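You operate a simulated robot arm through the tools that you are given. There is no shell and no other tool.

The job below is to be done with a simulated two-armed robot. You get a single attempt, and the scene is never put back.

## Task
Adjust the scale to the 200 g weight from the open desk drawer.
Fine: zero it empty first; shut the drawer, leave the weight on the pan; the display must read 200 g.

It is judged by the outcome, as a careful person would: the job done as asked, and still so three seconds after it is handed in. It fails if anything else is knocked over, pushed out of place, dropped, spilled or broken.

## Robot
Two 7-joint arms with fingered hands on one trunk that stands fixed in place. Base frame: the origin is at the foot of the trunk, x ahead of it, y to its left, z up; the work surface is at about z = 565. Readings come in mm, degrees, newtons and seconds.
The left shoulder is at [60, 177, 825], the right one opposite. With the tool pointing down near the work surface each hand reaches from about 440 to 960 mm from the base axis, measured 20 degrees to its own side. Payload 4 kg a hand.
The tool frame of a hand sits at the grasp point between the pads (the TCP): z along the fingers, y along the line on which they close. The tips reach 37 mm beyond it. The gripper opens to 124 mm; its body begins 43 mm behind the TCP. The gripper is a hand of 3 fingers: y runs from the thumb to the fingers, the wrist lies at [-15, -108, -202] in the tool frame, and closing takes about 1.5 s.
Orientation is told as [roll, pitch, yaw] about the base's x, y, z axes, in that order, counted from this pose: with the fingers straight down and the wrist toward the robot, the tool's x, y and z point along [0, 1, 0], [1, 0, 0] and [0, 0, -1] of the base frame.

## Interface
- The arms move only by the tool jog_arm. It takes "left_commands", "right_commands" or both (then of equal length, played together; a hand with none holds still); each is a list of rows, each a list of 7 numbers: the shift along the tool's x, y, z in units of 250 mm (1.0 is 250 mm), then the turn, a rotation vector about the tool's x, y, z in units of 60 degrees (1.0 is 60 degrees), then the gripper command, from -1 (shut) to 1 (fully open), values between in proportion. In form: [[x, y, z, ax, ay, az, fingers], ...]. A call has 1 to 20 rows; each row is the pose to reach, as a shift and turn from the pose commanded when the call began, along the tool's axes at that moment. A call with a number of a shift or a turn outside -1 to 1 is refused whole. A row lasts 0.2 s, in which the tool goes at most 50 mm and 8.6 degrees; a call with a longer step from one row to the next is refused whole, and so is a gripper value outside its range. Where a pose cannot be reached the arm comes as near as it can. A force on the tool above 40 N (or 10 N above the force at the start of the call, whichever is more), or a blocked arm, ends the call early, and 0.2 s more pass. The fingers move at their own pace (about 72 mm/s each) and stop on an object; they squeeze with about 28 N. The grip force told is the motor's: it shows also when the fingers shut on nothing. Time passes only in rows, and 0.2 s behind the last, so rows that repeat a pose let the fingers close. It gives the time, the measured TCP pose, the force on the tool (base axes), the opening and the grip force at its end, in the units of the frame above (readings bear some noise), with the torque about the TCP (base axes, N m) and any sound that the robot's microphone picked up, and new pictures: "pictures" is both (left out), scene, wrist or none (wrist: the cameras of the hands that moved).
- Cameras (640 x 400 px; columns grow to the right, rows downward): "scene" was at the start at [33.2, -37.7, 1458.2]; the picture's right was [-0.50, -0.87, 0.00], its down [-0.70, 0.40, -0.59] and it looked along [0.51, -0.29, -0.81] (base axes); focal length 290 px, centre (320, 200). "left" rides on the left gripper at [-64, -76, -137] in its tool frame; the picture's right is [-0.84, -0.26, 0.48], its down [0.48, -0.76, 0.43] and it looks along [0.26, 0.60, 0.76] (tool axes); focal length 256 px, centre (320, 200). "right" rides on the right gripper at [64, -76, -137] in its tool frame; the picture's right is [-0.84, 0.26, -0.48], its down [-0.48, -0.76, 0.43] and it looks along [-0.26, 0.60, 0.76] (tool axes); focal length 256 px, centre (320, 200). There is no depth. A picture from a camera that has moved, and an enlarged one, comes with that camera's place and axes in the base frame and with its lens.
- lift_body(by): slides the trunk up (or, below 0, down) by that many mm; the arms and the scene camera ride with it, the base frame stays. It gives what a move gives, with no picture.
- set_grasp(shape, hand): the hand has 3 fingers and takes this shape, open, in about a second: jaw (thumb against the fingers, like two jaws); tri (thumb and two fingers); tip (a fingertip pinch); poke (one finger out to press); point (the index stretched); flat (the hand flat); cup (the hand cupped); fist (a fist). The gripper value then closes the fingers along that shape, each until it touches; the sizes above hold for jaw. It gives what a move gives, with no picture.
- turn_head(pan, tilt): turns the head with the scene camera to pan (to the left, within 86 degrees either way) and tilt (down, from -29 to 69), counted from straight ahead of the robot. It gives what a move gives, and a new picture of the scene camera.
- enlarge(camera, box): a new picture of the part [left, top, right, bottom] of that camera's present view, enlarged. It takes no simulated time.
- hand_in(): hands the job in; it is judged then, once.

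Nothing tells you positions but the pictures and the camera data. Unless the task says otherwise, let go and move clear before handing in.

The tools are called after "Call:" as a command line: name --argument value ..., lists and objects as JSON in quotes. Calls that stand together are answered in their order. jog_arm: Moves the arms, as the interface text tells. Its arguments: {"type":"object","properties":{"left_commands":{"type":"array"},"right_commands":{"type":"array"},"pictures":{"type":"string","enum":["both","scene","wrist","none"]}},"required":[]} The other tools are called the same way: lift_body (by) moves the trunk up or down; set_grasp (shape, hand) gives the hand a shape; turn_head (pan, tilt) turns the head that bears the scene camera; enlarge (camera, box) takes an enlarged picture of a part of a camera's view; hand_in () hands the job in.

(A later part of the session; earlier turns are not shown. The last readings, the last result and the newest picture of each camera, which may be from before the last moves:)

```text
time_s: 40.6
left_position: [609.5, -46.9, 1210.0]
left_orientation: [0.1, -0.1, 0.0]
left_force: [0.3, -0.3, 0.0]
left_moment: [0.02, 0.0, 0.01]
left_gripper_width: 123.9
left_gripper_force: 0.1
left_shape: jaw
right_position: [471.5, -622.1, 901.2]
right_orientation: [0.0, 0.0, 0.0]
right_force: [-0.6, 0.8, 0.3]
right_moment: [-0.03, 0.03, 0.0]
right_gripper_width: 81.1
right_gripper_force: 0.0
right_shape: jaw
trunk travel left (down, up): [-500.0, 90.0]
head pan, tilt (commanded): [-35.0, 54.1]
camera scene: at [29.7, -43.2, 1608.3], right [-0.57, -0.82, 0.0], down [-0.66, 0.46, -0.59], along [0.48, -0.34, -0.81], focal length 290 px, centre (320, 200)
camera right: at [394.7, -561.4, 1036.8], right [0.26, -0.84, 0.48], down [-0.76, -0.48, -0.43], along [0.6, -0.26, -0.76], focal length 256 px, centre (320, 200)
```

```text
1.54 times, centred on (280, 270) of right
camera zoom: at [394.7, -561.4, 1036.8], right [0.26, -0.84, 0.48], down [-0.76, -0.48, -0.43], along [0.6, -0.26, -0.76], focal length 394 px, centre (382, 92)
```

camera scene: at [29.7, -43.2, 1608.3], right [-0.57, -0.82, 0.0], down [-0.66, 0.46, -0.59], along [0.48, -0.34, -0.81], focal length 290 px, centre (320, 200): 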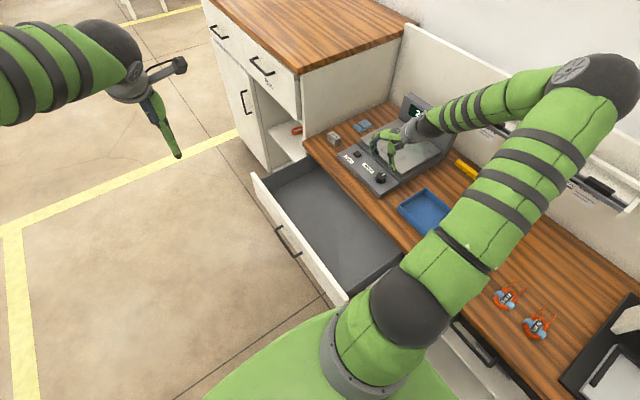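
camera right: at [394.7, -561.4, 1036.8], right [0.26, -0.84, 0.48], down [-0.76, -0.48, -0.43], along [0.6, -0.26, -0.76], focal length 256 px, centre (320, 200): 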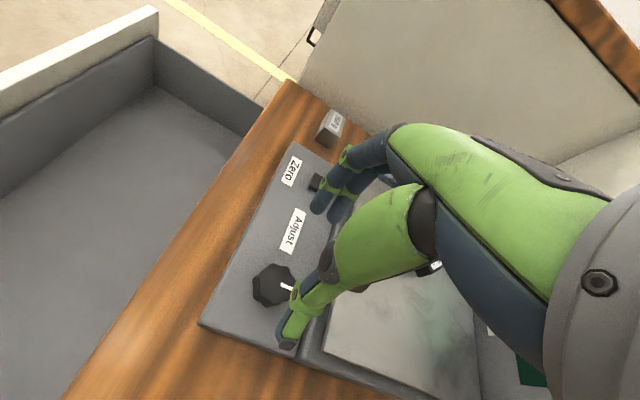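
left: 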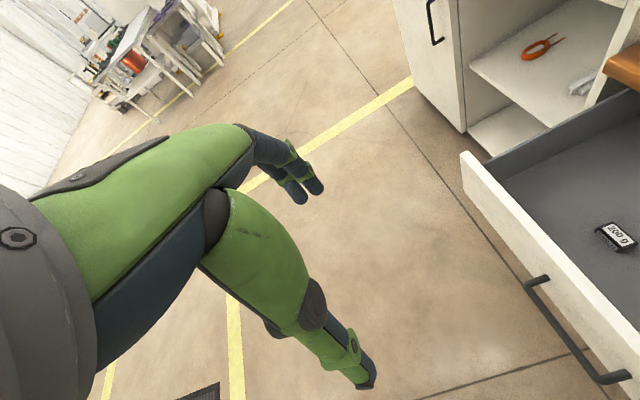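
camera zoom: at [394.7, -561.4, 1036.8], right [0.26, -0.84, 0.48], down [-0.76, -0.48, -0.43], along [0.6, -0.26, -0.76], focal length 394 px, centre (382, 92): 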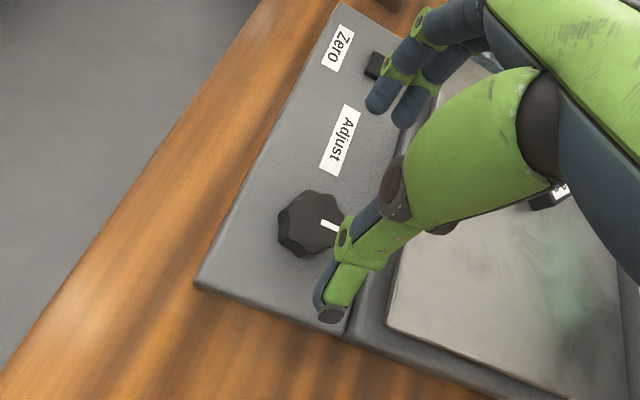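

The right hand hovers over the knob, but it blocks the scene camera's view of the display. I'll bring the left hand around so its wrist camera can watch the display.

Call:
jog_arm --left_commands '[[-0.05, 0, 0.03, 0, 0, 0.09, 1], [-0.11, 0, 0.08, 0, 0, 0.18, 1], [-0.17, 0, 0.12, 0, 0, 0.28, 1], [-0.23, 0, 0.17, 0, 0, 0.38, 1], [-0.29, 0, 0.21, 0, 0, 0.48, 1], [-0.35, 0, 0.26, 0, 0, 0.58, 1], [-0.41, 0, 0.3, 0, 0, 0.67, 1], [-0.46, -0.012, 0.334, 0, 0, 0.75, 1], [-0.46, -0.012, 0.334, 0, 0, 0.75, 1]]' --pictures "both"

```text
time_s: 42.6
left_position: [606.6, -162.5, 1126.5]
left_orientation: [0.0, 0.0, -45.1]
left_force: [0.5, -1.1, 0.4]
left_moment: [-0.02, -0.03, -0.01]
left_gripper_width: 123.5
left_gripper_force: 0.1
left_shape: jaw
right_position: [470.0, -623.5, 900.7]
right_orientation: [-0.1, -0.1, 0.0]
right_force: [0.2, -0.2, -0.8]
right_moment: [-0.01, 0.02, -0.02]
right_gripper_width: 81.0
right_gripper_force: 0.1
right_shape: jaw
trunk travel left (down, up): [-500.0, 90.0]
head pan, tilt (commanded): [-35.0, 54.1]
camera scene: at [29.7, -43.3, 1608.3], right [-0.57, -0.82, 0.0], down [-0.66, 0.46, -0.59], along [0.48, -0.34, -0.81], focal length 290 px, centre (320, 200)
camera left: at [508.4, -152.0, 1263.9], right [-0.77, -0.41, -0.48], down [-0.19, 0.88, -0.44], along [0.6, -0.24, -0.76], focal length 256 px, centre (320, 200)
```

scene: 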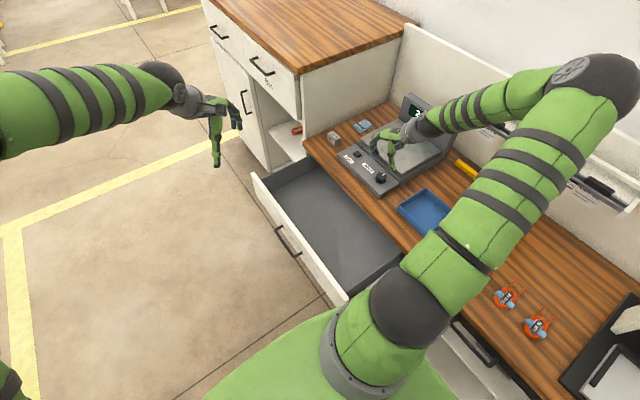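
left: 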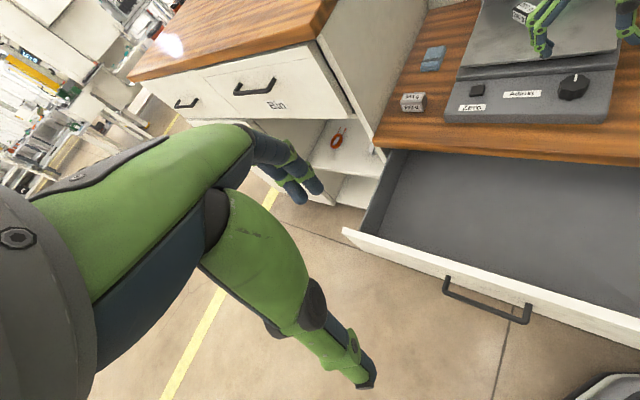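

This view of the scale is good. I'll finish the turn so the display comes into frame.

Call:
jog_arm --left_commands '[[-0.04, 0.04, 0.04, 0, 0, 0.09, 1], [-0.08, 0.08, 0.08, 0, 0, 0.18, 1], [-0.12, 0.12, 0.12, 0, 0, 0.28, 1], [-0.16, 0.16, 0.16, 0, 0, 0.38, 1], [-0.2, 0.2, 0.2, 0, 0, 0.48, 1], [-0.25, 0.24, 0.25, 0, 0, 0.58, 1], [-0.29, 0.28, 0.29, 0, 0, 0.67, 1], [-0.334, 0.317, 0.334, 0, 0, 0.75, 1], [-0.334, 0.317, 0.334, 0, 0, 0.75, 1]]' --pictures "both"

```text
time_s: 44.6
left_position: [604.3, -278.6, 1042.5]
left_orientation: [0.0, 0.0, -90.1]
left_force: [0.0, -0.4, -0.2]
left_moment: [0.02, 0.01, 0.02]
left_gripper_width: 123.5
left_gripper_force: 0.2
left_shape: jaw
right_position: [471.0, -623.5, 900.3]
right_orientation: [-0.2, 0.0, 0.1]
right_force: [-0.4, 0.6, 0.5]
right_moment: [0.0, -0.02, 0.01]
right_gripper_width: 80.7
right_gripper_force: 0.2
right_shape: jaw
trunk travel left (down, up): [-500.0, 90.0]
head pan, tilt (commanded): [-35.0, 54.1]
camera scene: at [29.6, -43.2, 1608.3], right [-0.57, -0.82, 0.0], down [-0.66, 0.46, -0.59], along [0.48, -0.34, -0.81], focal length 290 px, centre (320, 200)
camera left: at [541.6, -200.3, 1181.3], right [-0.84, 0.26, -0.48], down [0.48, 0.76, -0.43], along [0.25, -0.6, -0.76], focal length 256 px, centre (320, 200)
```

scene: 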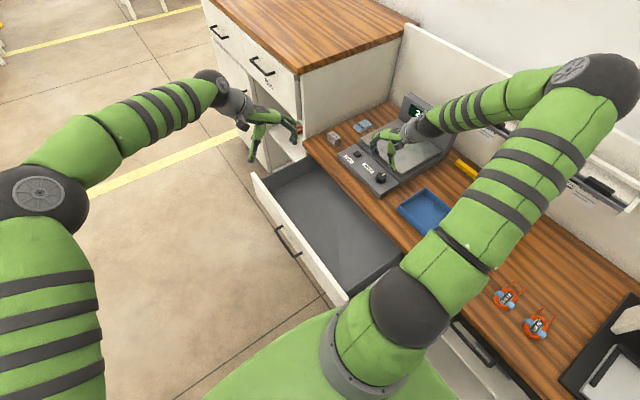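
left: 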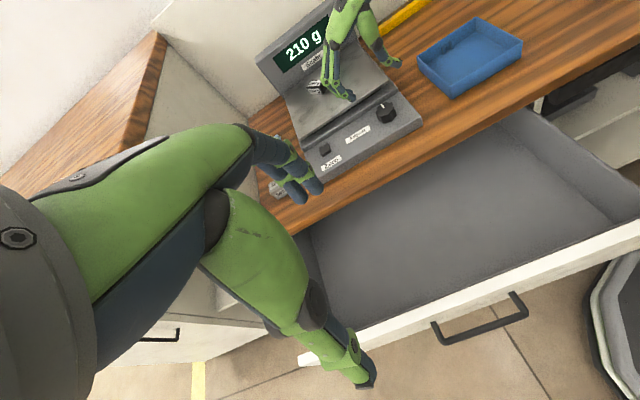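

The left camera clearly reads 210 g and shows the knob. I'll zoom in there to check the hand-to-knob alignment before descending.

Call:
enlarge --camera "left" --box '[260, 0, 440, 180]'

Call:
jog_arm --right_commands '[[0.008, 0, 0.08, 0, 0, 0, 0.3], [0.008, 0, 0.15, 0, 0, 0, 0.3], [0.008, 0, 0.15, 0, 0, 0, 0.3]]' --pictures "wrist"

Call:
enlarge --camera "left" --box '[300, 20, 440, 160]'

Call:
enlarge --camera "right" --box '[180, 150, 380, 400]'

Call:
enlarge --camera "scene" --box '[350, 120, 430, 200]'

```text
2.22 times, centred on (350, 90) of left
camera zoom: at [541.6, -200.3, 1181.3], right [-0.84, 0.26, -0.48], down [0.48, 0.76, -0.43], along [0.25, -0.6, -0.76], focal length 569 px, centre (253, 444)
```

zoom: 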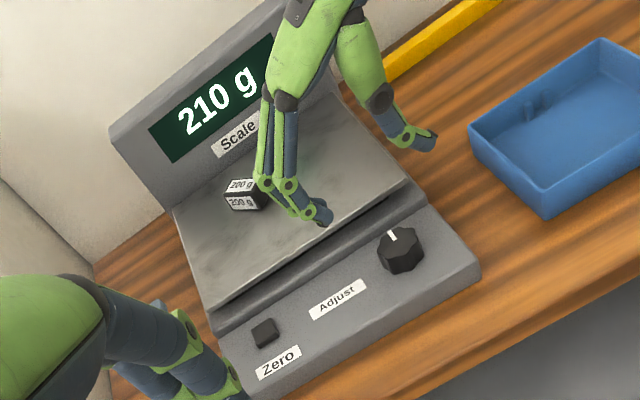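

```text
time_s: 45.4
left_position: [602.6, -278.4, 1043.6]
left_orientation: [0.0, 0.0, -90.0]
left_force: [-0.2, -0.3, 0.7]
left_moment: [-0.02, -0.01, -0.02]
left_gripper_width: 123.8
left_gripper_force: 0.2
left_shape: jaw
right_position: [471.6, -621.8, 863.0]
right_orientation: [0.0, 0.0, -0.2]
right_force: [-0.2, -0.8, -0.3]
right_moment: [0.02, -0.01, 0.03]
right_gripper_width: 80.7
right_gripper_force: 0.1
right_shape: jaw
trunk travel left (down, up): [-500.0, 90.0]
head pan, tilt (commanded): [-35.0, 54.1]
camera right: at [395.1, -559.6, 998.5], right [0.26, -0.84, 0.48], down [-0.76, -0.48, -0.43], along [0.6, -0.26, -0.76], focal length 256 px, centre (320, 200)
```

right: 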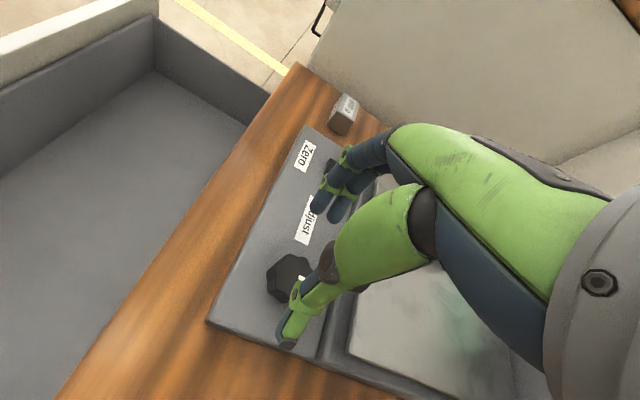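

```text
2.86 times, centred on (370, 90) of left
camera zoom: at [541.5, -200.4, 1181.2], right [-0.84, 0.26, -0.48], down [0.48, 0.76, -0.43], along [0.26, -0.6, -0.76], focal length 731 px, centre (177, 514)
```

zoom: 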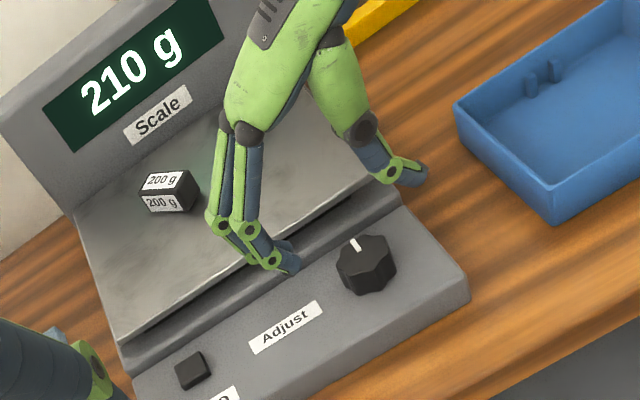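

```text
1.60 times, centred on (280, 275) of right
camera zoom: at [395.1, -559.6, 998.5], right [0.26, -0.84, 0.48], down [-0.76, -0.48, -0.43], along [0.6, -0.26, -0.76], focal length 410 px, centre (384, 80)
```

zoom: 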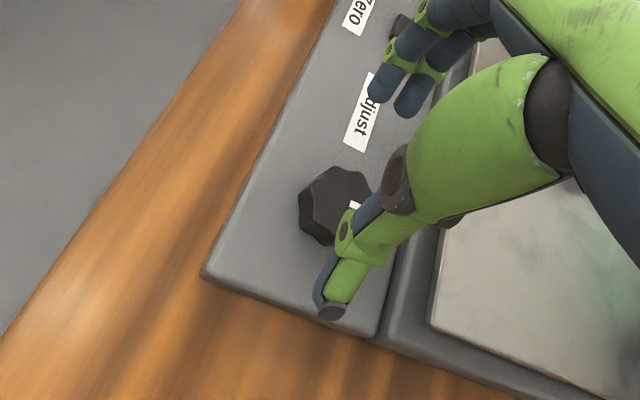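

```text
5.00 times, centred on (390, 160) of scene
camera zoom: at [29.7, -43.3, 1608.3], right [-0.57, -0.82, 0.0], down [-0.66, 0.46, -0.59], along [0.48, -0.34, -0.81], focal length 1452 px, centre (-30, 400)
```

zoom: 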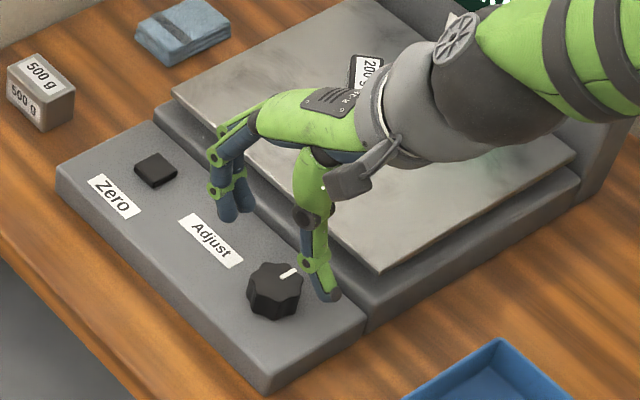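

The knob is centred within about 3 mm of the closing line. I'll shift +3 mm in y and lower the open fingers around the knob to TCP z≈818.

Call:
jog_arm --right_commands '[[0.012, 0, 0.04, 0, 0, 0, 0.3], [0.012, 0, 0.09, 0, 0, 0, 0.3], [0.012, 0, 0.14, 0, 0, 0, 0.3], [0.012, 0, 0.18, 0, 0, 0, 0.3], [0.012, 0, 0.18, 0, 0, 0, 0.3]]' --pictures "none"

Call:
enlarge --camera "left" --box '[260, 0, 440, 160]'

Call:
enlarge --camera "right" --box '[180, 150, 380, 400]'

Call:
enlarge --camera "scene" --box '[350, 120, 430, 200]'

```text
time_s: 46.6
left_position: [604.3, -276.8, 1042.9]
left_orientation: [0.0, 0.0, -89.9]
left_force: [0.4, 0.7, -1.2]
left_moment: [0.02, 0.02, 0.0]
left_gripper_width: 123.8
left_gripper_force: 0.1
left_shape: jaw
right_position: [471.6, -619.0, 818.0]
right_orientation: [0.0, -0.1, 0.0]
right_force: [0.1, -0.3, 0.7]
right_moment: [0.0, 0.02, -0.01]
right_gripper_width: 81.3
right_gripper_force: 0.0
right_shape: jaw
trunk travel left (down, up): [-500.0, 90.0]
head pan, tilt (commanded): [-35.0, 54.1]
```

```text
2.50 times, centred on (350, 80) of left
camera zoom: at [541.5, -200.4, 1181.2], right [-0.84, 0.26, -0.48], down [0.48, 0.76, -0.43], along [0.26, -0.6, -0.76], focal length 640 px, centre (245, 500)
```

zoom: 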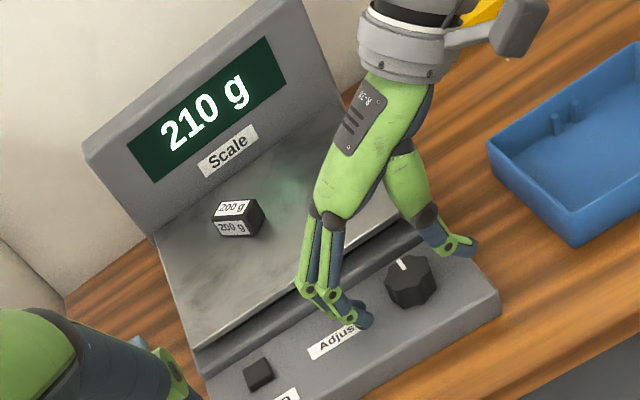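

```text
1.60 times, centred on (280, 275) of right
camera zoom: at [395.4, -556.9, 954.3], right [0.26, -0.84, 0.48], down [-0.76, -0.48, -0.43], along [0.6, -0.26, -0.76], focal length 410 px, centre (384, 80)
```

zoom: 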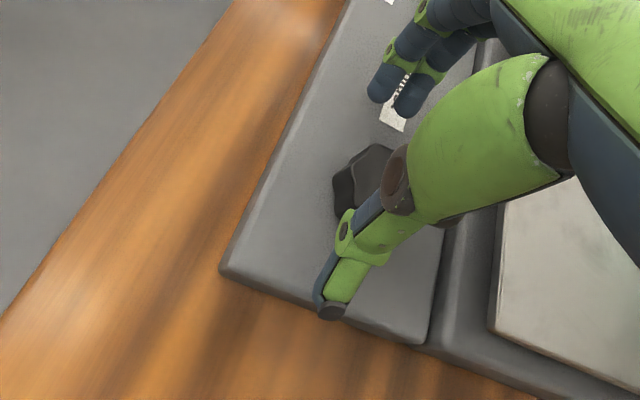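

```text
5.00 times, centred on (390, 160) of scene
camera zoom: at [29.7, -43.4, 1608.2], right [-0.57, -0.82, 0.0], down [-0.66, 0.46, -0.59], along [0.48, -0.34, -0.81], focal length 1452 px, centre (-30, 400)
```

zoom: 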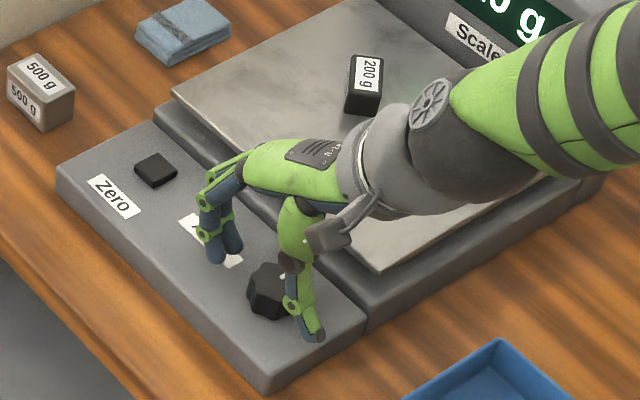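

The knob now sits between the thumb and fingers, and the display still reads 210 g. I'll close gently on the knob.

Call:
jog_arm --right_commands '[[0, 0, 0, 0, 0, 0, 0.1], [0, 0, 0, 0, 0, 0, -0.1], [0, 0, 0, 0, 0, 0, -0.3], [0, 0, 0, 0, 0, 0, -0.5], [0, 0, 0, 0, 0, 0, -0.7], [0, 0, 0, 0, 0, 0, -0.9], [0, 0, 0, 0, 0, 0, -1], [0, 0, 0, 0, 0, 0, -1]]' --pictures "none"

Call:
enlarge --camera "left" --box '[260, 0, 440, 160]'

Call:
enlarge --camera "right" --box '[180, 150, 380, 400]'

Call:
enlarge --camera "scene" --box '[350, 120, 430, 200]'

```text
time_s: 48.4
left_position: [603.7, -277.4, 1043.5]
left_orientation: [0.0, 0.0, -90.0]
left_force: [0.0, 0.1, -0.5]
left_moment: [-0.01, 0.01, 0.0]
left_gripper_width: 124.0
left_gripper_force: 0.1
left_shape: jaw
right_position: [473.0, -617.8, 819.5]
right_orientation: [0.0, 0.1, 0.1]
right_force: [-2.6, 5.1, 1.5]
right_moment: [0.14, 0.05, -0.02]
right_gripper_width: 29.1
right_gripper_force: 28.2
right_shape: jaw
trunk travel left (down, up): [-500.0, 90.0]
head pan, tilt (commanded): [-35.0, 54.1]
```

```text
2.50 times, centred on (350, 80) of left
camera zoom: at [541.2, -200.0, 1181.4], right [-0.84, 0.26, -0.48], down [0.48, 0.76, -0.43], along [0.26, -0.6, -0.76], focal length 640 px, centre (245, 500)
```

zoom: 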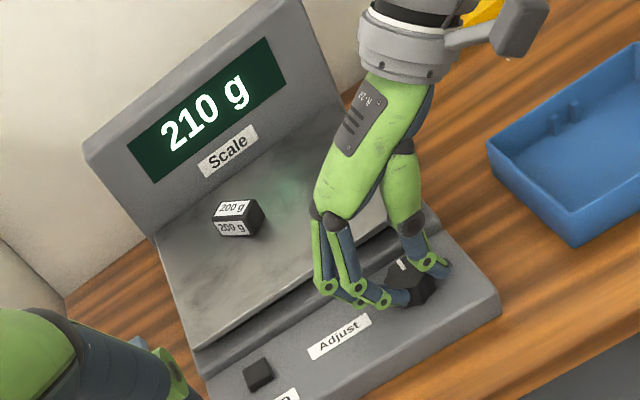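

```text
1.60 times, centred on (280, 275) of right
camera zoom: at [395.1, -556.2, 954.7], right [0.26, -0.84, 0.48], down [-0.76, -0.48, -0.43], along [0.6, -0.26, -0.76], focal length 410 px, centre (384, 80)
```

zoom: 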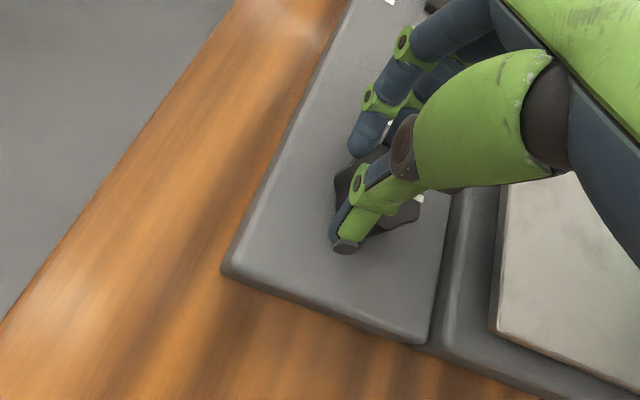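

```text
5.00 times, centred on (390, 160) of scene
camera zoom: at [29.3, -42.7, 1608.3], right [-0.57, -0.82, 0.0], down [-0.66, 0.46, -0.59], along [0.48, -0.34, -0.81], focal length 1452 px, centre (-30, 400)
```

zoom: 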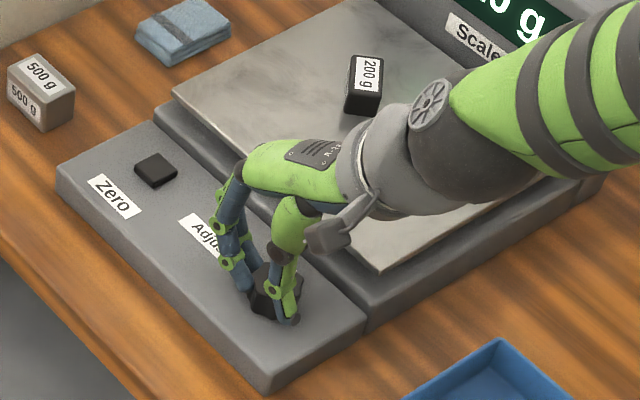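

The grip is slightly off-centre: the knob pushes the hand +5 N in y. I'll reopen, shift about 6 mm toward -y, and re-close.

Call:
jog_arm --right_commands '[[0, 0, 0, 0, 0, 0, -0.4], [0, 0, 0, 0, 0, 0, 0.0], [0, 0, 0, 0, 0, 0, 0.0], [0, 0, 0, 0, 0, 0, 0.0], [-0.012, 0, 0, 0, 0, 0, 0.0], [-0.024, 0, 0, 0, 0, 0, 0.0], [-0.024, 0, 0, 0, 0, 0, -0.2], [-0.024, 0, 0, 0, 0, 0, -0.4], [-0.024, 0, 0, 0, 0, 0, -0.6], [-0.024, 0, 0, 0, 0, 0, -0.8], [-0.024, 0, 0, 0, 0, 0, -1], [-0.024, 0, 0, 0, 0, 0, -1], [-0.024, 0, 0, 0, 0, 0, -1]]' --pictures "none"

Call:
enlarge --camera "left" --box '[260, 0, 440, 160]'

Call:
enlarge --camera "right" --box '[230, 200, 350, 350]'

Call:
enlarge --camera "scene" --box '[360, 150, 410, 200]'

```text
time_s: 51.2
left_position: [603.9, -275.8, 1043.3]
left_orientation: [-0.1, -0.1, -89.9]
left_force: [-0.7, 0.3, -0.1]
left_moment: [-0.01, 0.02, -0.03]
left_gripper_width: 123.7
left_gripper_force: 0.1
left_shape: jaw
right_position: [471.6, -625.3, 818.7]
right_orientation: [-0.1, -0.1, 0.0]
right_force: [-3.5, 2.8, 3.3]
right_moment: [0.08, 0.14, -0.01]
right_gripper_width: 34.4
right_gripper_force: 27.4
right_shape: jaw
trunk travel left (down, up): [-500.0, 90.0]
head pan, tilt (commanded): [-35.0, 54.1]
```

```text
2.50 times, centred on (350, 80) of left
camera zoom: at [541.2, -200.2, 1181.4], right [-0.84, 0.26, -0.48], down [0.48, 0.76, -0.43], along [0.26, -0.6, -0.76], focal length 640 px, centre (245, 500)
```

zoom: 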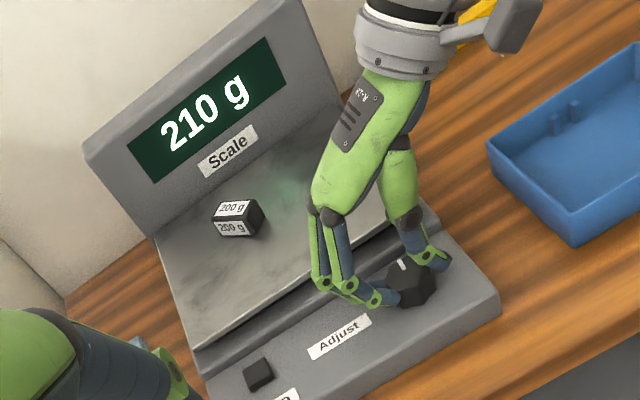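

```text
2.67 times, centred on (290, 275) of right
camera zoom: at [395.0, -562.8, 954.4], right [0.26, -0.84, 0.48], down [-0.76, -0.48, -0.43], along [0.6, -0.26, -0.76], focal length 683 px, centre (400, 0)
```

zoom: 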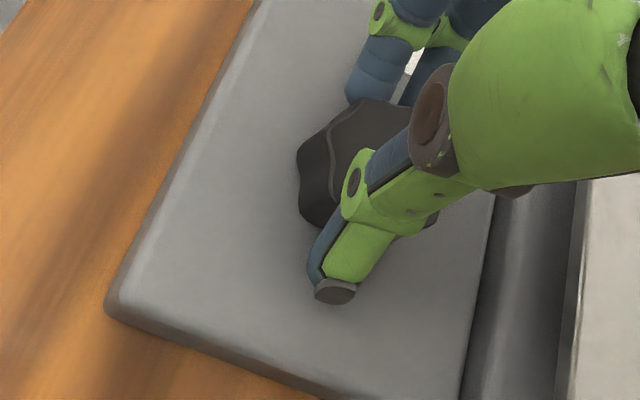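

```text
8.00 times, centred on (385, 175) of scene
camera zoom: at [29.3, -43.0, 1608.3], right [-0.57, -0.82, 0.0], down [-0.66, 0.46, -0.59], along [0.48, -0.34, -0.81], focal length 2324 px, centre (-200, 400)
```

zoom: 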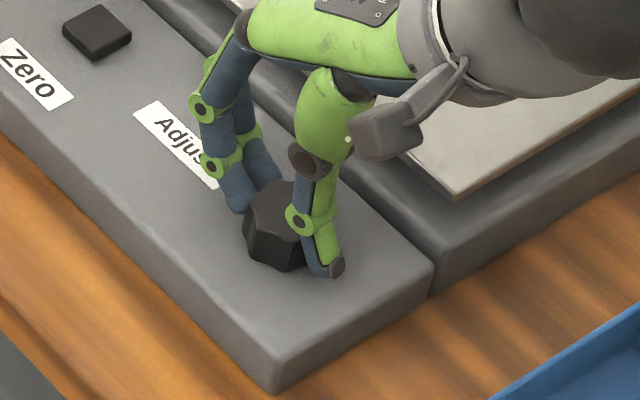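

The grip is better centred now (34 mm). I'll test a small counter-clockwise turn of +10° yaw and read the display.

Call:
jog_arm --right_commands '[[0, 0, 0, 0, 0, -0.04, -1], [0, 0, 0, 0, 0, -0.08, -1], [0, 0, 0, 0, 0, -0.12, -1], [0, 0, 0, 0, 0, -0.167, -1], [0, 0, 0, 0, 0, -0.167, -1]]' --pictures "none"

Call:
enlarge --camera "left" --box '[260, 0, 440, 160]'

Call:
enlarge --camera "scene" --box '[360, 150, 410, 200]'

```text
time_s: 52.4
left_position: [603.3, -277.1, 1044.3]
left_orientation: [0.1, 0.1, -90.0]
left_force: [-0.3, -0.4, 0.4]
left_moment: [-0.02, -0.01, -0.04]
left_gripper_width: 123.5
left_gripper_force: 0.2
left_shape: jaw
right_position: [471.0, -623.9, 817.9]
right_orientation: [-0.1, 0.0, 10.1]
right_force: [-5.1, 1.7, 7.4]
right_moment: [0.06, 0.23, -0.01]
right_gripper_width: 34.6
right_gripper_force: 27.3
right_shape: jaw
trunk travel left (down, up): [-500.0, 90.0]
head pan, tilt (commanded): [-35.0, 54.1]
```

```text
2.50 times, centred on (350, 80) of left
camera zoom: at [540.8, -200.0, 1181.7], right [-0.84, 0.26, -0.48], down [0.48, 0.76, -0.43], along [0.26, -0.6, -0.76], focal length 640 px, centre (245, 500)
```

zoom: 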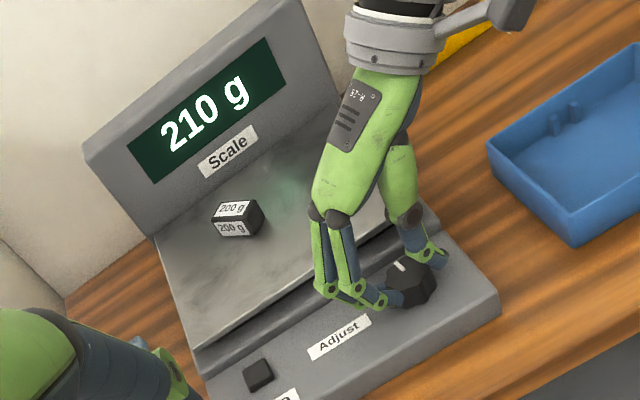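

```text
8.00 times, centred on (385, 175) of scene
camera zoom: at [28.8, -42.7, 1608.3], right [-0.57, -0.82, 0.0], down [-0.66, 0.46, -0.59], along [0.48, -0.34, -0.81], focal length 2324 px, centre (-200, 400)
```

zoom: 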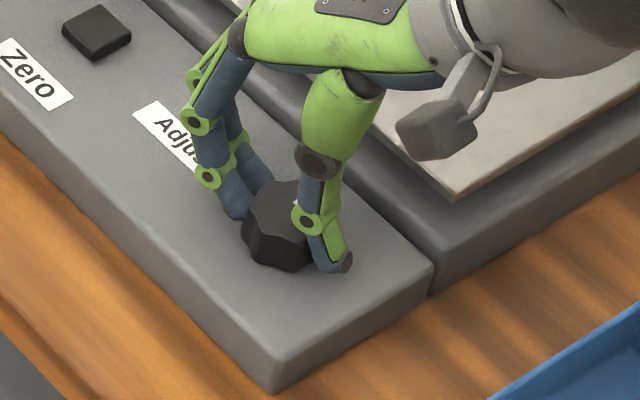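

The display is still 210 g. I'll zoom on the knob pointer to see whether it turned.

Call:
enlarge --camera "left" --box '[355, 85, 405, 135]'

Call:
enlarge --camera "right" --box '[230, 200, 350, 350]'

```text
8.00 times, centred on (380, 110) of left
camera zoom: at [540.8, -200.0, 1181.7], right [-0.84, 0.26, -0.48], down [0.48, 0.76, -0.43], along [0.26, -0.6, -0.76], focal length 2048 px, centre (-160, 920)
```

zoom: 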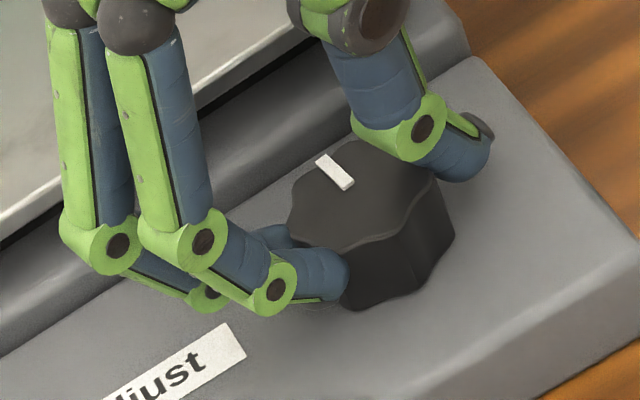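

```text
2.67 times, centred on (290, 275) of right
camera zoom: at [384.9, -577.3, 954.2], right [0.4, -0.78, 0.48], down [-0.66, -0.61, -0.43], along [0.63, -0.15, -0.76], focal length 683 px, centre (400, 0)
```

zoom: 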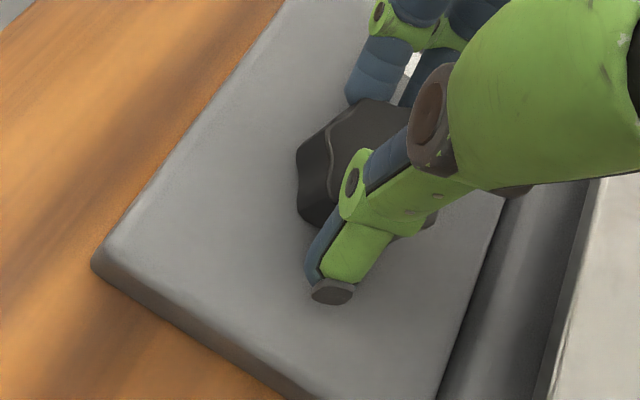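

The pointer did rotate with the hand, about 10°, and the reading hasn't changed yet. I'll continue to about +30° and watch.

Call:
jog_arm --right_commands '[[0, 0, 0, 0, 0, -0.06, -1], [0, 0, 0, 0, 0, -0.12, -1], [0, 0, 0, 0, 0, -0.18, -1], [0, 0, 0, 0, 0, -0.24, -1], [0, 0, 0, 0, 0, -0.3, -1], [0, 0, 0, 0, 0, -0.333, -1], [0, 0, 0, 0, 0, -0.333, -1]]' --pictures "none"

Call:
enlarge --camera "left" --box '[260, 0, 440, 160]'

Call:
enlarge --camera "left" --box '[355, 85, 405, 135]'

Call:
enlarge --camera "scene" --box '[340, 90, 460, 200]'

```text
time_s: 54.0
left_position: [603.7, -277.2, 1043.7]
left_orientation: [-0.1, 0.0, -90.0]
left_force: [-0.8, 0.1, 0.3]
left_moment: [0.0, 0.02, -0.01]
left_gripper_width: 123.6
left_gripper_force: 0.1
left_shape: jaw
right_position: [471.0, -625.3, 819.5]
right_orientation: [0.0, 0.0, 30.0]
right_force: [-8.2, -1.9, 6.8]
right_moment: [-0.06, 0.27, -0.03]
right_gripper_width: 34.6
right_gripper_force: 28.0
right_shape: jaw
trunk travel left (down, up): [-500.0, 90.0]
head pan, tilt (commanded): [-35.0, 54.1]
```

```text
2.50 times, centred on (350, 80) of left
camera zoom: at [540.7, -200.3, 1181.7], right [-0.84, 0.26, -0.48], down [0.48, 0.76, -0.43], along [0.26, -0.6, -0.76], focal length 640 px, centre (245, 500)
```

zoom: 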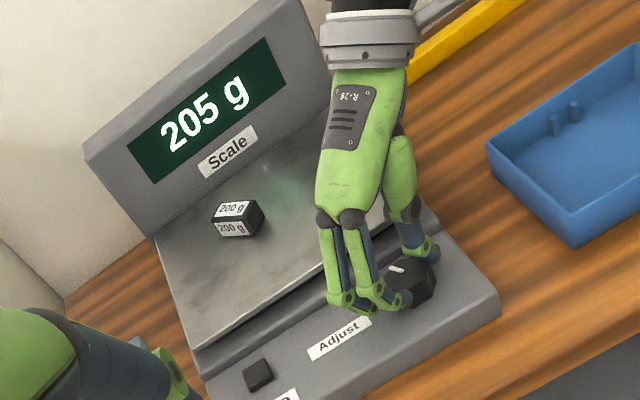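

```text
8.00 times, centred on (380, 110) of left
camera zoom: at [540.7, -200.3, 1181.7], right [-0.84, 0.26, -0.48], down [0.48, 0.76, -0.43], along [0.26, -0.6, -0.76], focal length 2048 px, centre (-160, 920)
```

zoom: 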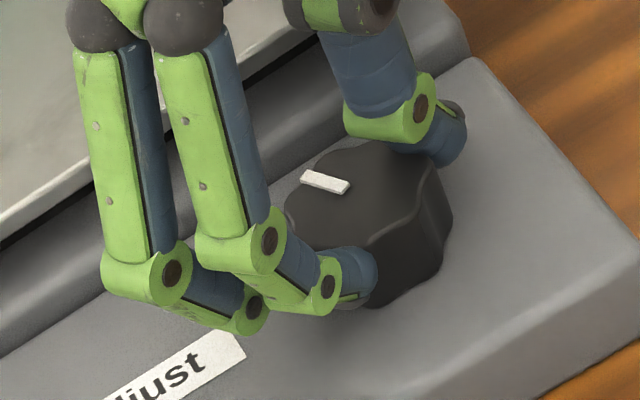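

```text
3.64 times, centred on (400, 145) of scene
camera zoom: at [28.6, -43.0, 1608.3], right [-0.57, -0.82, 0.0], down [-0.66, 0.46, -0.59], along [0.48, -0.34, -0.81], focal length 1056 px, centre (29, 400)
```

zoom: 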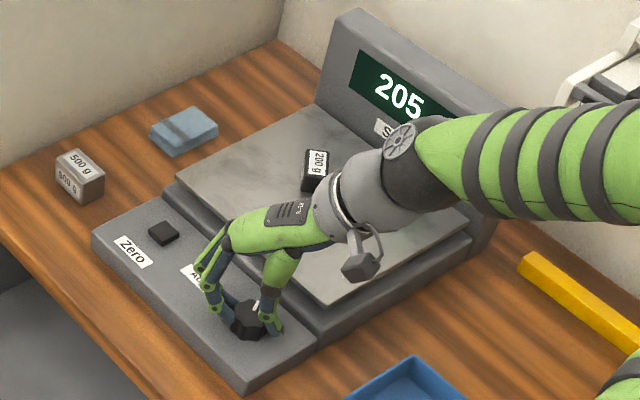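

The reading has dropped to 205 g, so the display works in 5 g steps and counter-clockwise lowers it. I'll keep turning in small increments.

Call:
jog_arm --right_commands '[[0, 0, 0, 0, 0, -0.05, -1], [0, 0, 0, 0, 0, -0.1, -1], [0, 0, 0, 0, 0, -0.133, -1], [0, 0, 0, 0, 0, -0.133, -1]]' --pictures "none"

Call:
enlarge --camera "left" --box '[260, 0, 440, 160]'

Call:
enlarge --camera "left" --box '[355, 85, 405, 135]'

```text
time_s: 55.0
left_position: [602.9, -277.2, 1045.1]
left_orientation: [0.0, 0.0, -90.0]
left_force: [-0.1, -0.4, 0.6]
left_moment: [-0.04, 0.02, -0.02]
left_gripper_width: 123.6
left_gripper_force: 0.0
left_shape: jaw
right_position: [470.2, -625.1, 817.7]
right_orientation: [-0.1, 0.0, 38.0]
right_force: [-8.9, -4.7, 8.5]
right_moment: [-0.18, 0.34, -0.03]
right_gripper_width: 34.5
right_gripper_force: 28.3
right_shape: jaw
trunk travel left (down, up): [-500.0, 90.0]
head pan, tilt (commanded): [-35.0, 54.1]
```

```text
2.50 times, centred on (350, 80) of left
camera zoom: at [540.6, -200.4, 1181.7], right [-0.84, 0.26, -0.48], down [0.48, 0.76, -0.43], along [0.26, -0.6, -0.76], focal length 640 px, centre (245, 500)
```

zoom: 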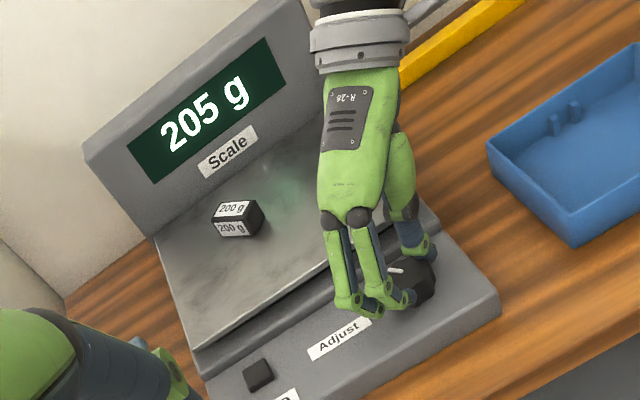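

```text
8.00 times, centred on (380, 110) of left
camera zoom: at [540.6, -200.4, 1181.7], right [-0.84, 0.26, -0.48], down [0.48, 0.76, -0.43], along [0.26, -0.6, -0.76], focal length 2048 px, centre (-160, 920)
```

zoom: 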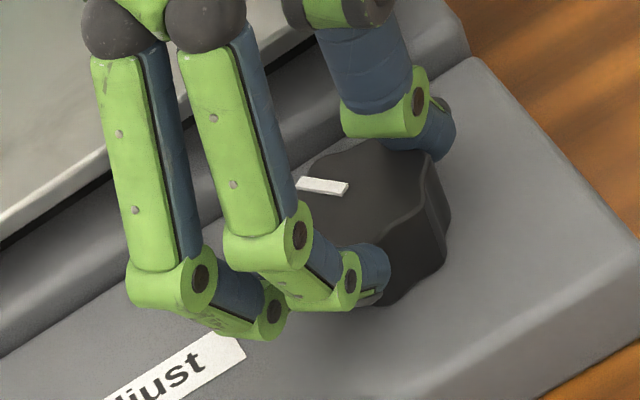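

It still reads 205 g at +38°, with the thumb still clear of the base. I'll go a few degrees further.

Call:
jog_arm --right_commands '[[0, 0, 0, 0, 0, -0.04, -1], [0, 0, 0, 0, 0, -0.08, -1], [0, 0, 0, 0, 0, -0.117, -1], [0, 0, 0, 0, 0, -0.117, -1]]' --pictures "none"

Call:
enlarge --camera "left" --box '[260, 0, 440, 160]'

Call:
enlarge --camera "left" --box '[355, 85, 405, 135]'

```text
time_s: 56.0
left_position: [603.0, -278.4, 1044.4]
left_orientation: [0.0, 0.0, -90.0]
left_force: [-0.2, 0.3, -1.0]
left_moment: [0.04, 0.03, -0.01]
left_gripper_width: 123.8
left_gripper_force: 0.2
left_shape: jaw
right_position: [471.1, -625.8, 819.1]
right_orientation: [0.0, 0.0, 45.0]
right_force: [-10.4, -6.8, 7.5]
right_moment: [-0.27, 0.35, -0.05]
right_gripper_width: 34.7
right_gripper_force: 27.7
right_shape: jaw
trunk travel left (down, up): [-500.0, 90.0]
head pan, tilt (commanded): [-35.0, 54.1]
```

```text
2.50 times, centred on (350, 80) of left
camera zoom: at [540.6, -200.6, 1181.6], right [-0.84, 0.26, -0.48], down [0.48, 0.76, -0.43], along [0.26, -0.6, -0.76], focal length 640 px, centre (245, 500)
```

zoom: 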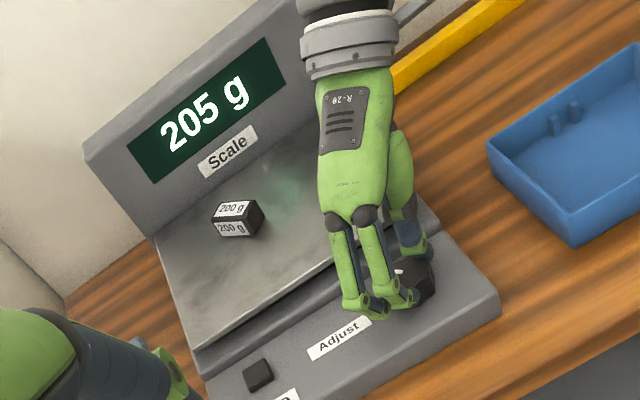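

```text
8.00 times, centred on (380, 110) of left
camera zoom: at [540.6, -200.6, 1181.6], right [-0.84, 0.26, -0.48], down [0.48, 0.76, -0.43], along [0.26, -0.6, -0.76], focal length 2048 px, centre (-160, 920)
```

zoom: 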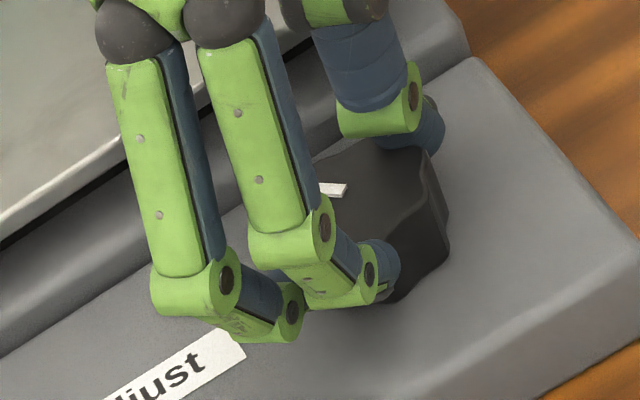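

It's still 205 g at +45°, and the thumb is nearing the scale base, so I'll release, lift off, rotate the hand back to about -15° and regrip to continue.

Call:
jog_arm --right_commands '[[0, 0, 0, 0, 0, 0, -0.35], [0, 0, 0, 0, 0, 0, -0.25], [0, 0, 0, 0, 0, 0, -0.25], [0, 0, -0.04, 0, 0, 0, -0.25], [0, 0, -0.1, 0, 0, 0, -0.25], [0, 0, -0.16, 0, 0, 0, -0.2], [0.005, 0.005, -0.16, 0, 0, 0.125, -0.1], [0.005, 0.005, -0.16, 0, 0, 0.25, 0], [0.005, 0.005, -0.16, 0, 0, 0.375, 0], [0.005, 0.005, -0.16, 0, 0, 0.5, 0], [0.005, 0.005, -0.16, 0, 0, 0.625, 0], [0.005, 0.005, -0.16, 0, 0, 0.75, 0], [0.005, 0.005, -0.16, 0, 0, 0.875, 0], [0.005, 0.005, -0.16, 0, 0, 1.0, 0], [0.005, 0.005, -0.16, 0, 0, 1.0, 0]]' --pictures "none"

Call:
enlarge --camera "left" --box '[260, 0, 440, 160]'

Call:
enlarge --camera "left" --box '[355, 75, 405, 125]'

Call:
enlarge --camera "right" --box '[230, 200, 350, 350]'

```text
time_s: 59.2
left_position: [603.7, -278.0, 1043.2]
left_orientation: [0.0, 0.0, -90.1]
left_force: [0.3, 0.6, 0.5]
left_moment: [0.01, -0.03, -0.03]
left_gripper_width: 123.5
left_gripper_force: 0.0
left_shape: jaw
right_position: [471.9, -622.8, 858.2]
right_orientation: [0.0, 0.0, -15.1]
right_force: [0.0, 0.7, -0.9]
right_moment: [-0.02, -0.01, 0.0]
right_gripper_width: 61.8
right_gripper_force: 0.1
right_shape: jaw
trunk travel left (down, up): [-500.0, 90.0]
head pan, tilt (commanded): [-35.0, 54.1]
```

```text
2.50 times, centred on (350, 80) of left
camera zoom: at [541.4, -200.7, 1181.2], right [-0.84, 0.26, -0.48], down [0.48, 0.76, -0.43], along [0.26, -0.6, -0.76], focal length 640 px, centre (245, 500)
```

zoom: 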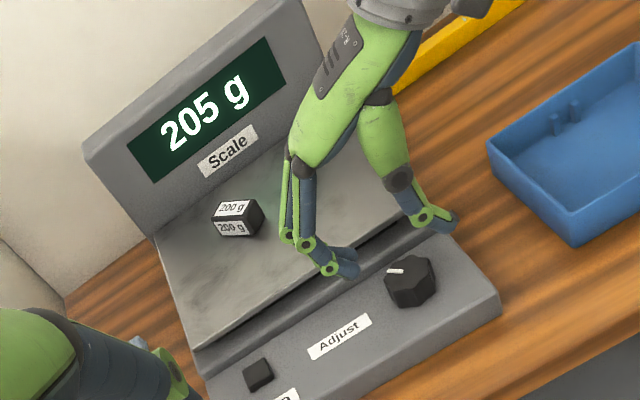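

```text
8.00 times, centred on (380, 100) of left
camera zoom: at [541.4, -200.7, 1181.2], right [-0.84, 0.26, -0.48], down [0.48, 0.76, -0.43], along [0.26, -0.6, -0.76], focal length 2048 px, centre (-160, 1000)
```

zoom: 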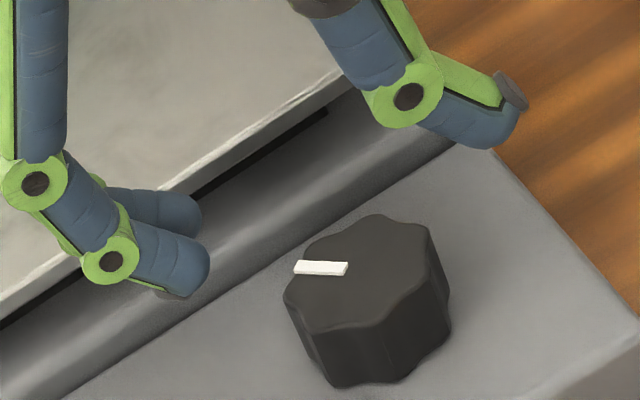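

```text
2.67 times, centred on (290, 275) of right
camera zoom: at [414.3, -544.3, 993.8], right [0.03, -0.88, 0.48], down [-0.86, -0.27, -0.43], along [0.51, -0.4, -0.76], focal length 683 px, centre (400, 0)
```

zoom: 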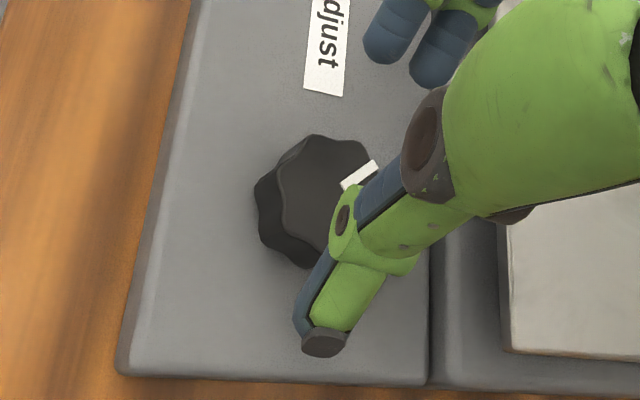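

The knob stayed put at 205 g. I'll nudge 4 mm toward -y for a better centre, lower around the knob and close.

Call:
jog_arm --right_commands '[[-0.0155, 0.004, 0.0, 0, 0, 0, 0], [-0.0155, 0.004, 0.06, 0, 0, 0, 0], [-0.0155, 0.004, 0.12, 0, 0, 0, 0], [-0.0155, 0.004, 0.16, 0, 0, 0, 0], [-0.0155, 0.004, 0.16, 0, 0, 0, -0.15], [-0.0155, 0.004, 0.16, 0, 0, 0, -0.3], [-0.0155, 0.004, 0.16, 0, 0, 0, -0.45], [-0.0155, 0.004, 0.16, 0, 0, 0, -0.6], [-0.0155, 0.004, 0.16, 0, 0, 0, -0.8], [-0.0155, 0.004, 0.16, 0, 0, 0, -1], [-0.0155, 0.004, 0.16, 0, 0, 0, -1], [-0.0155, 0.004, 0.16, 0, 0, 0, -1]]' --pictures "none"

Call:
enlarge --camera "left" --box '[260, 0, 440, 160]'

Call:
enlarge --camera "left" --box '[355, 85, 405, 135]'

```text
time_s: 61.8
left_position: [603.7, -277.9, 1043.6]
left_orientation: [-0.1, -0.1, -90.1]
left_force: [0.1, 0.5, 0.0]
left_moment: [0.0, -0.03, 0.02]
left_gripper_width: 123.6
left_gripper_force: 0.2
left_shape: jaw
right_position: [472.7, -627.5, 819.0]
right_orientation: [0.0, -0.1, -15.0]
right_force: [-3.4, 2.0, 4.1]
right_moment: [0.05, 0.16, 0.0]
right_gripper_width: 34.4
right_gripper_force: 28.1
right_shape: jaw
trunk travel left (down, up): [-500.0, 90.0]
head pan, tilt (commanded): [-35.0, 54.1]
```

```text
2.50 times, centred on (350, 80) of left
camera zoom: at [541.2, -200.1, 1181.5], right [-0.84, 0.26, -0.48], down [0.48, 0.76, -0.43], along [0.26, -0.6, -0.76], focal length 640 px, centre (245, 500)
```

zoom: 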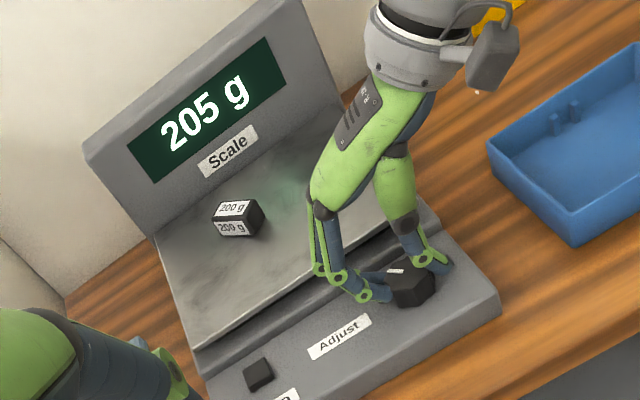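

```text
8.00 times, centred on (380, 110) of left
camera zoom: at [541.2, -200.1, 1181.5], right [-0.84, 0.26, -0.48], down [0.48, 0.76, -0.43], along [0.26, -0.6, -0.76], focal length 2048 px, centre (-160, 920)
```

zoom: 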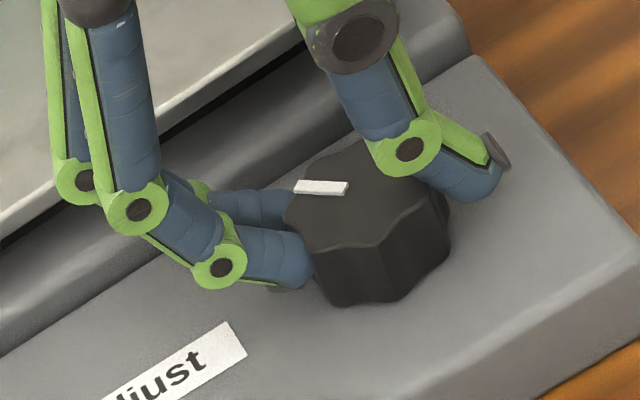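

The grip is good and it still reads 205 g. I'll turn counter-clockwise in 6° increments, reading each time.

Call:
jog_arm --right_commands '[[0, 0, 0, 0, 0, -0.05, -1], [0, 0, 0, 0, 0, -0.1, -1], [0, 0, 0, 0, 0, -0.1, -1]]' --pictures "none"

Call:
enlarge --camera "left" --box '[260, 0, 440, 160]'

Call:
jog_arm --right_commands '[[0, 0, 0, 0, 0, -0.05, -1], [0, 0, 0, 0, 0, -0.1, -1], [0, 0, 0, 0, 0, -0.1, -1]]' --pictures "none"

Call:
enlarge --camera "left" --box '[260, 0, 440, 160]'

```text
time_s: 62.6
left_position: [603.9, -277.0, 1044.4]
left_orientation: [0.1, 0.0, -90.0]
left_force: [0.5, -1.2, 0.1]
left_moment: [0.0, 0.03, 0.04]
left_gripper_width: 124.1
left_gripper_force: 0.0
left_shape: jaw
right_position: [470.8, -627.6, 818.4]
right_orientation: [0.0, 0.0, -9.0]
right_force: [-0.5, 2.7, 4.0]
right_moment: [0.09, 0.1, -0.02]
right_gripper_width: 34.5
right_gripper_force: 27.7
right_shape: jaw
trunk travel left (down, up): [-500.0, 90.0]
head pan, tilt (commanded): [-35.0, 54.1]
```

```text
2.50 times, centred on (350, 80) of left
camera zoom: at [541.3, -200.0, 1181.4], right [-0.84, 0.26, -0.48], down [0.48, 0.76, -0.43], along [0.26, -0.6, -0.76], focal length 640 px, centre (245, 500)
```

zoom: 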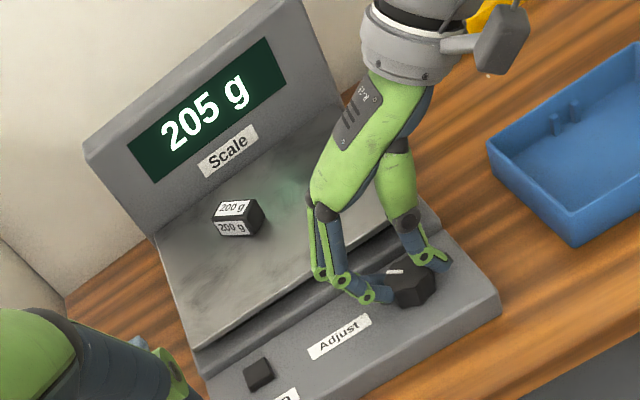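

```text
time_s: 63.4
left_position: [604.3, -277.3, 1044.8]
left_orientation: [0.0, 0.0, -90.1]
left_force: [-0.1, 0.4, 0.0]
left_moment: [-0.03, -0.02, 0.0]
left_gripper_width: 123.9
left_gripper_force: 0.0
left_shape: jaw
right_position: [470.4, -627.5, 819.0]
right_orientation: [0.1, 0.1, -3.0]
right_force: [-3.0, 3.8, 4.9]
right_moment: [0.12, 0.12, -0.02]
right_gripper_width: 34.6
right_gripper_force: 27.7
right_shape: jaw
trunk travel left (down, up): [-500.0, 90.0]
head pan, tilt (commanded): [-35.0, 54.1]
```

```text
2.50 times, centred on (350, 80) of left
camera zoom: at [541.2, -199.9, 1181.4], right [-0.84, 0.26, -0.48], down [0.48, 0.76, -0.43], along [0.26, -0.6, -0.76], focal length 640 px, centre (245, 500)
```

zoom: 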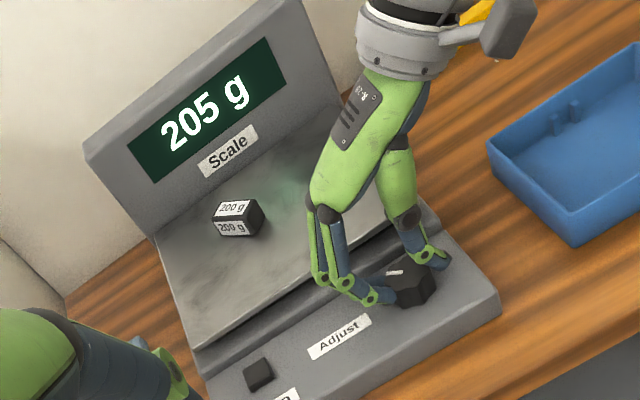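

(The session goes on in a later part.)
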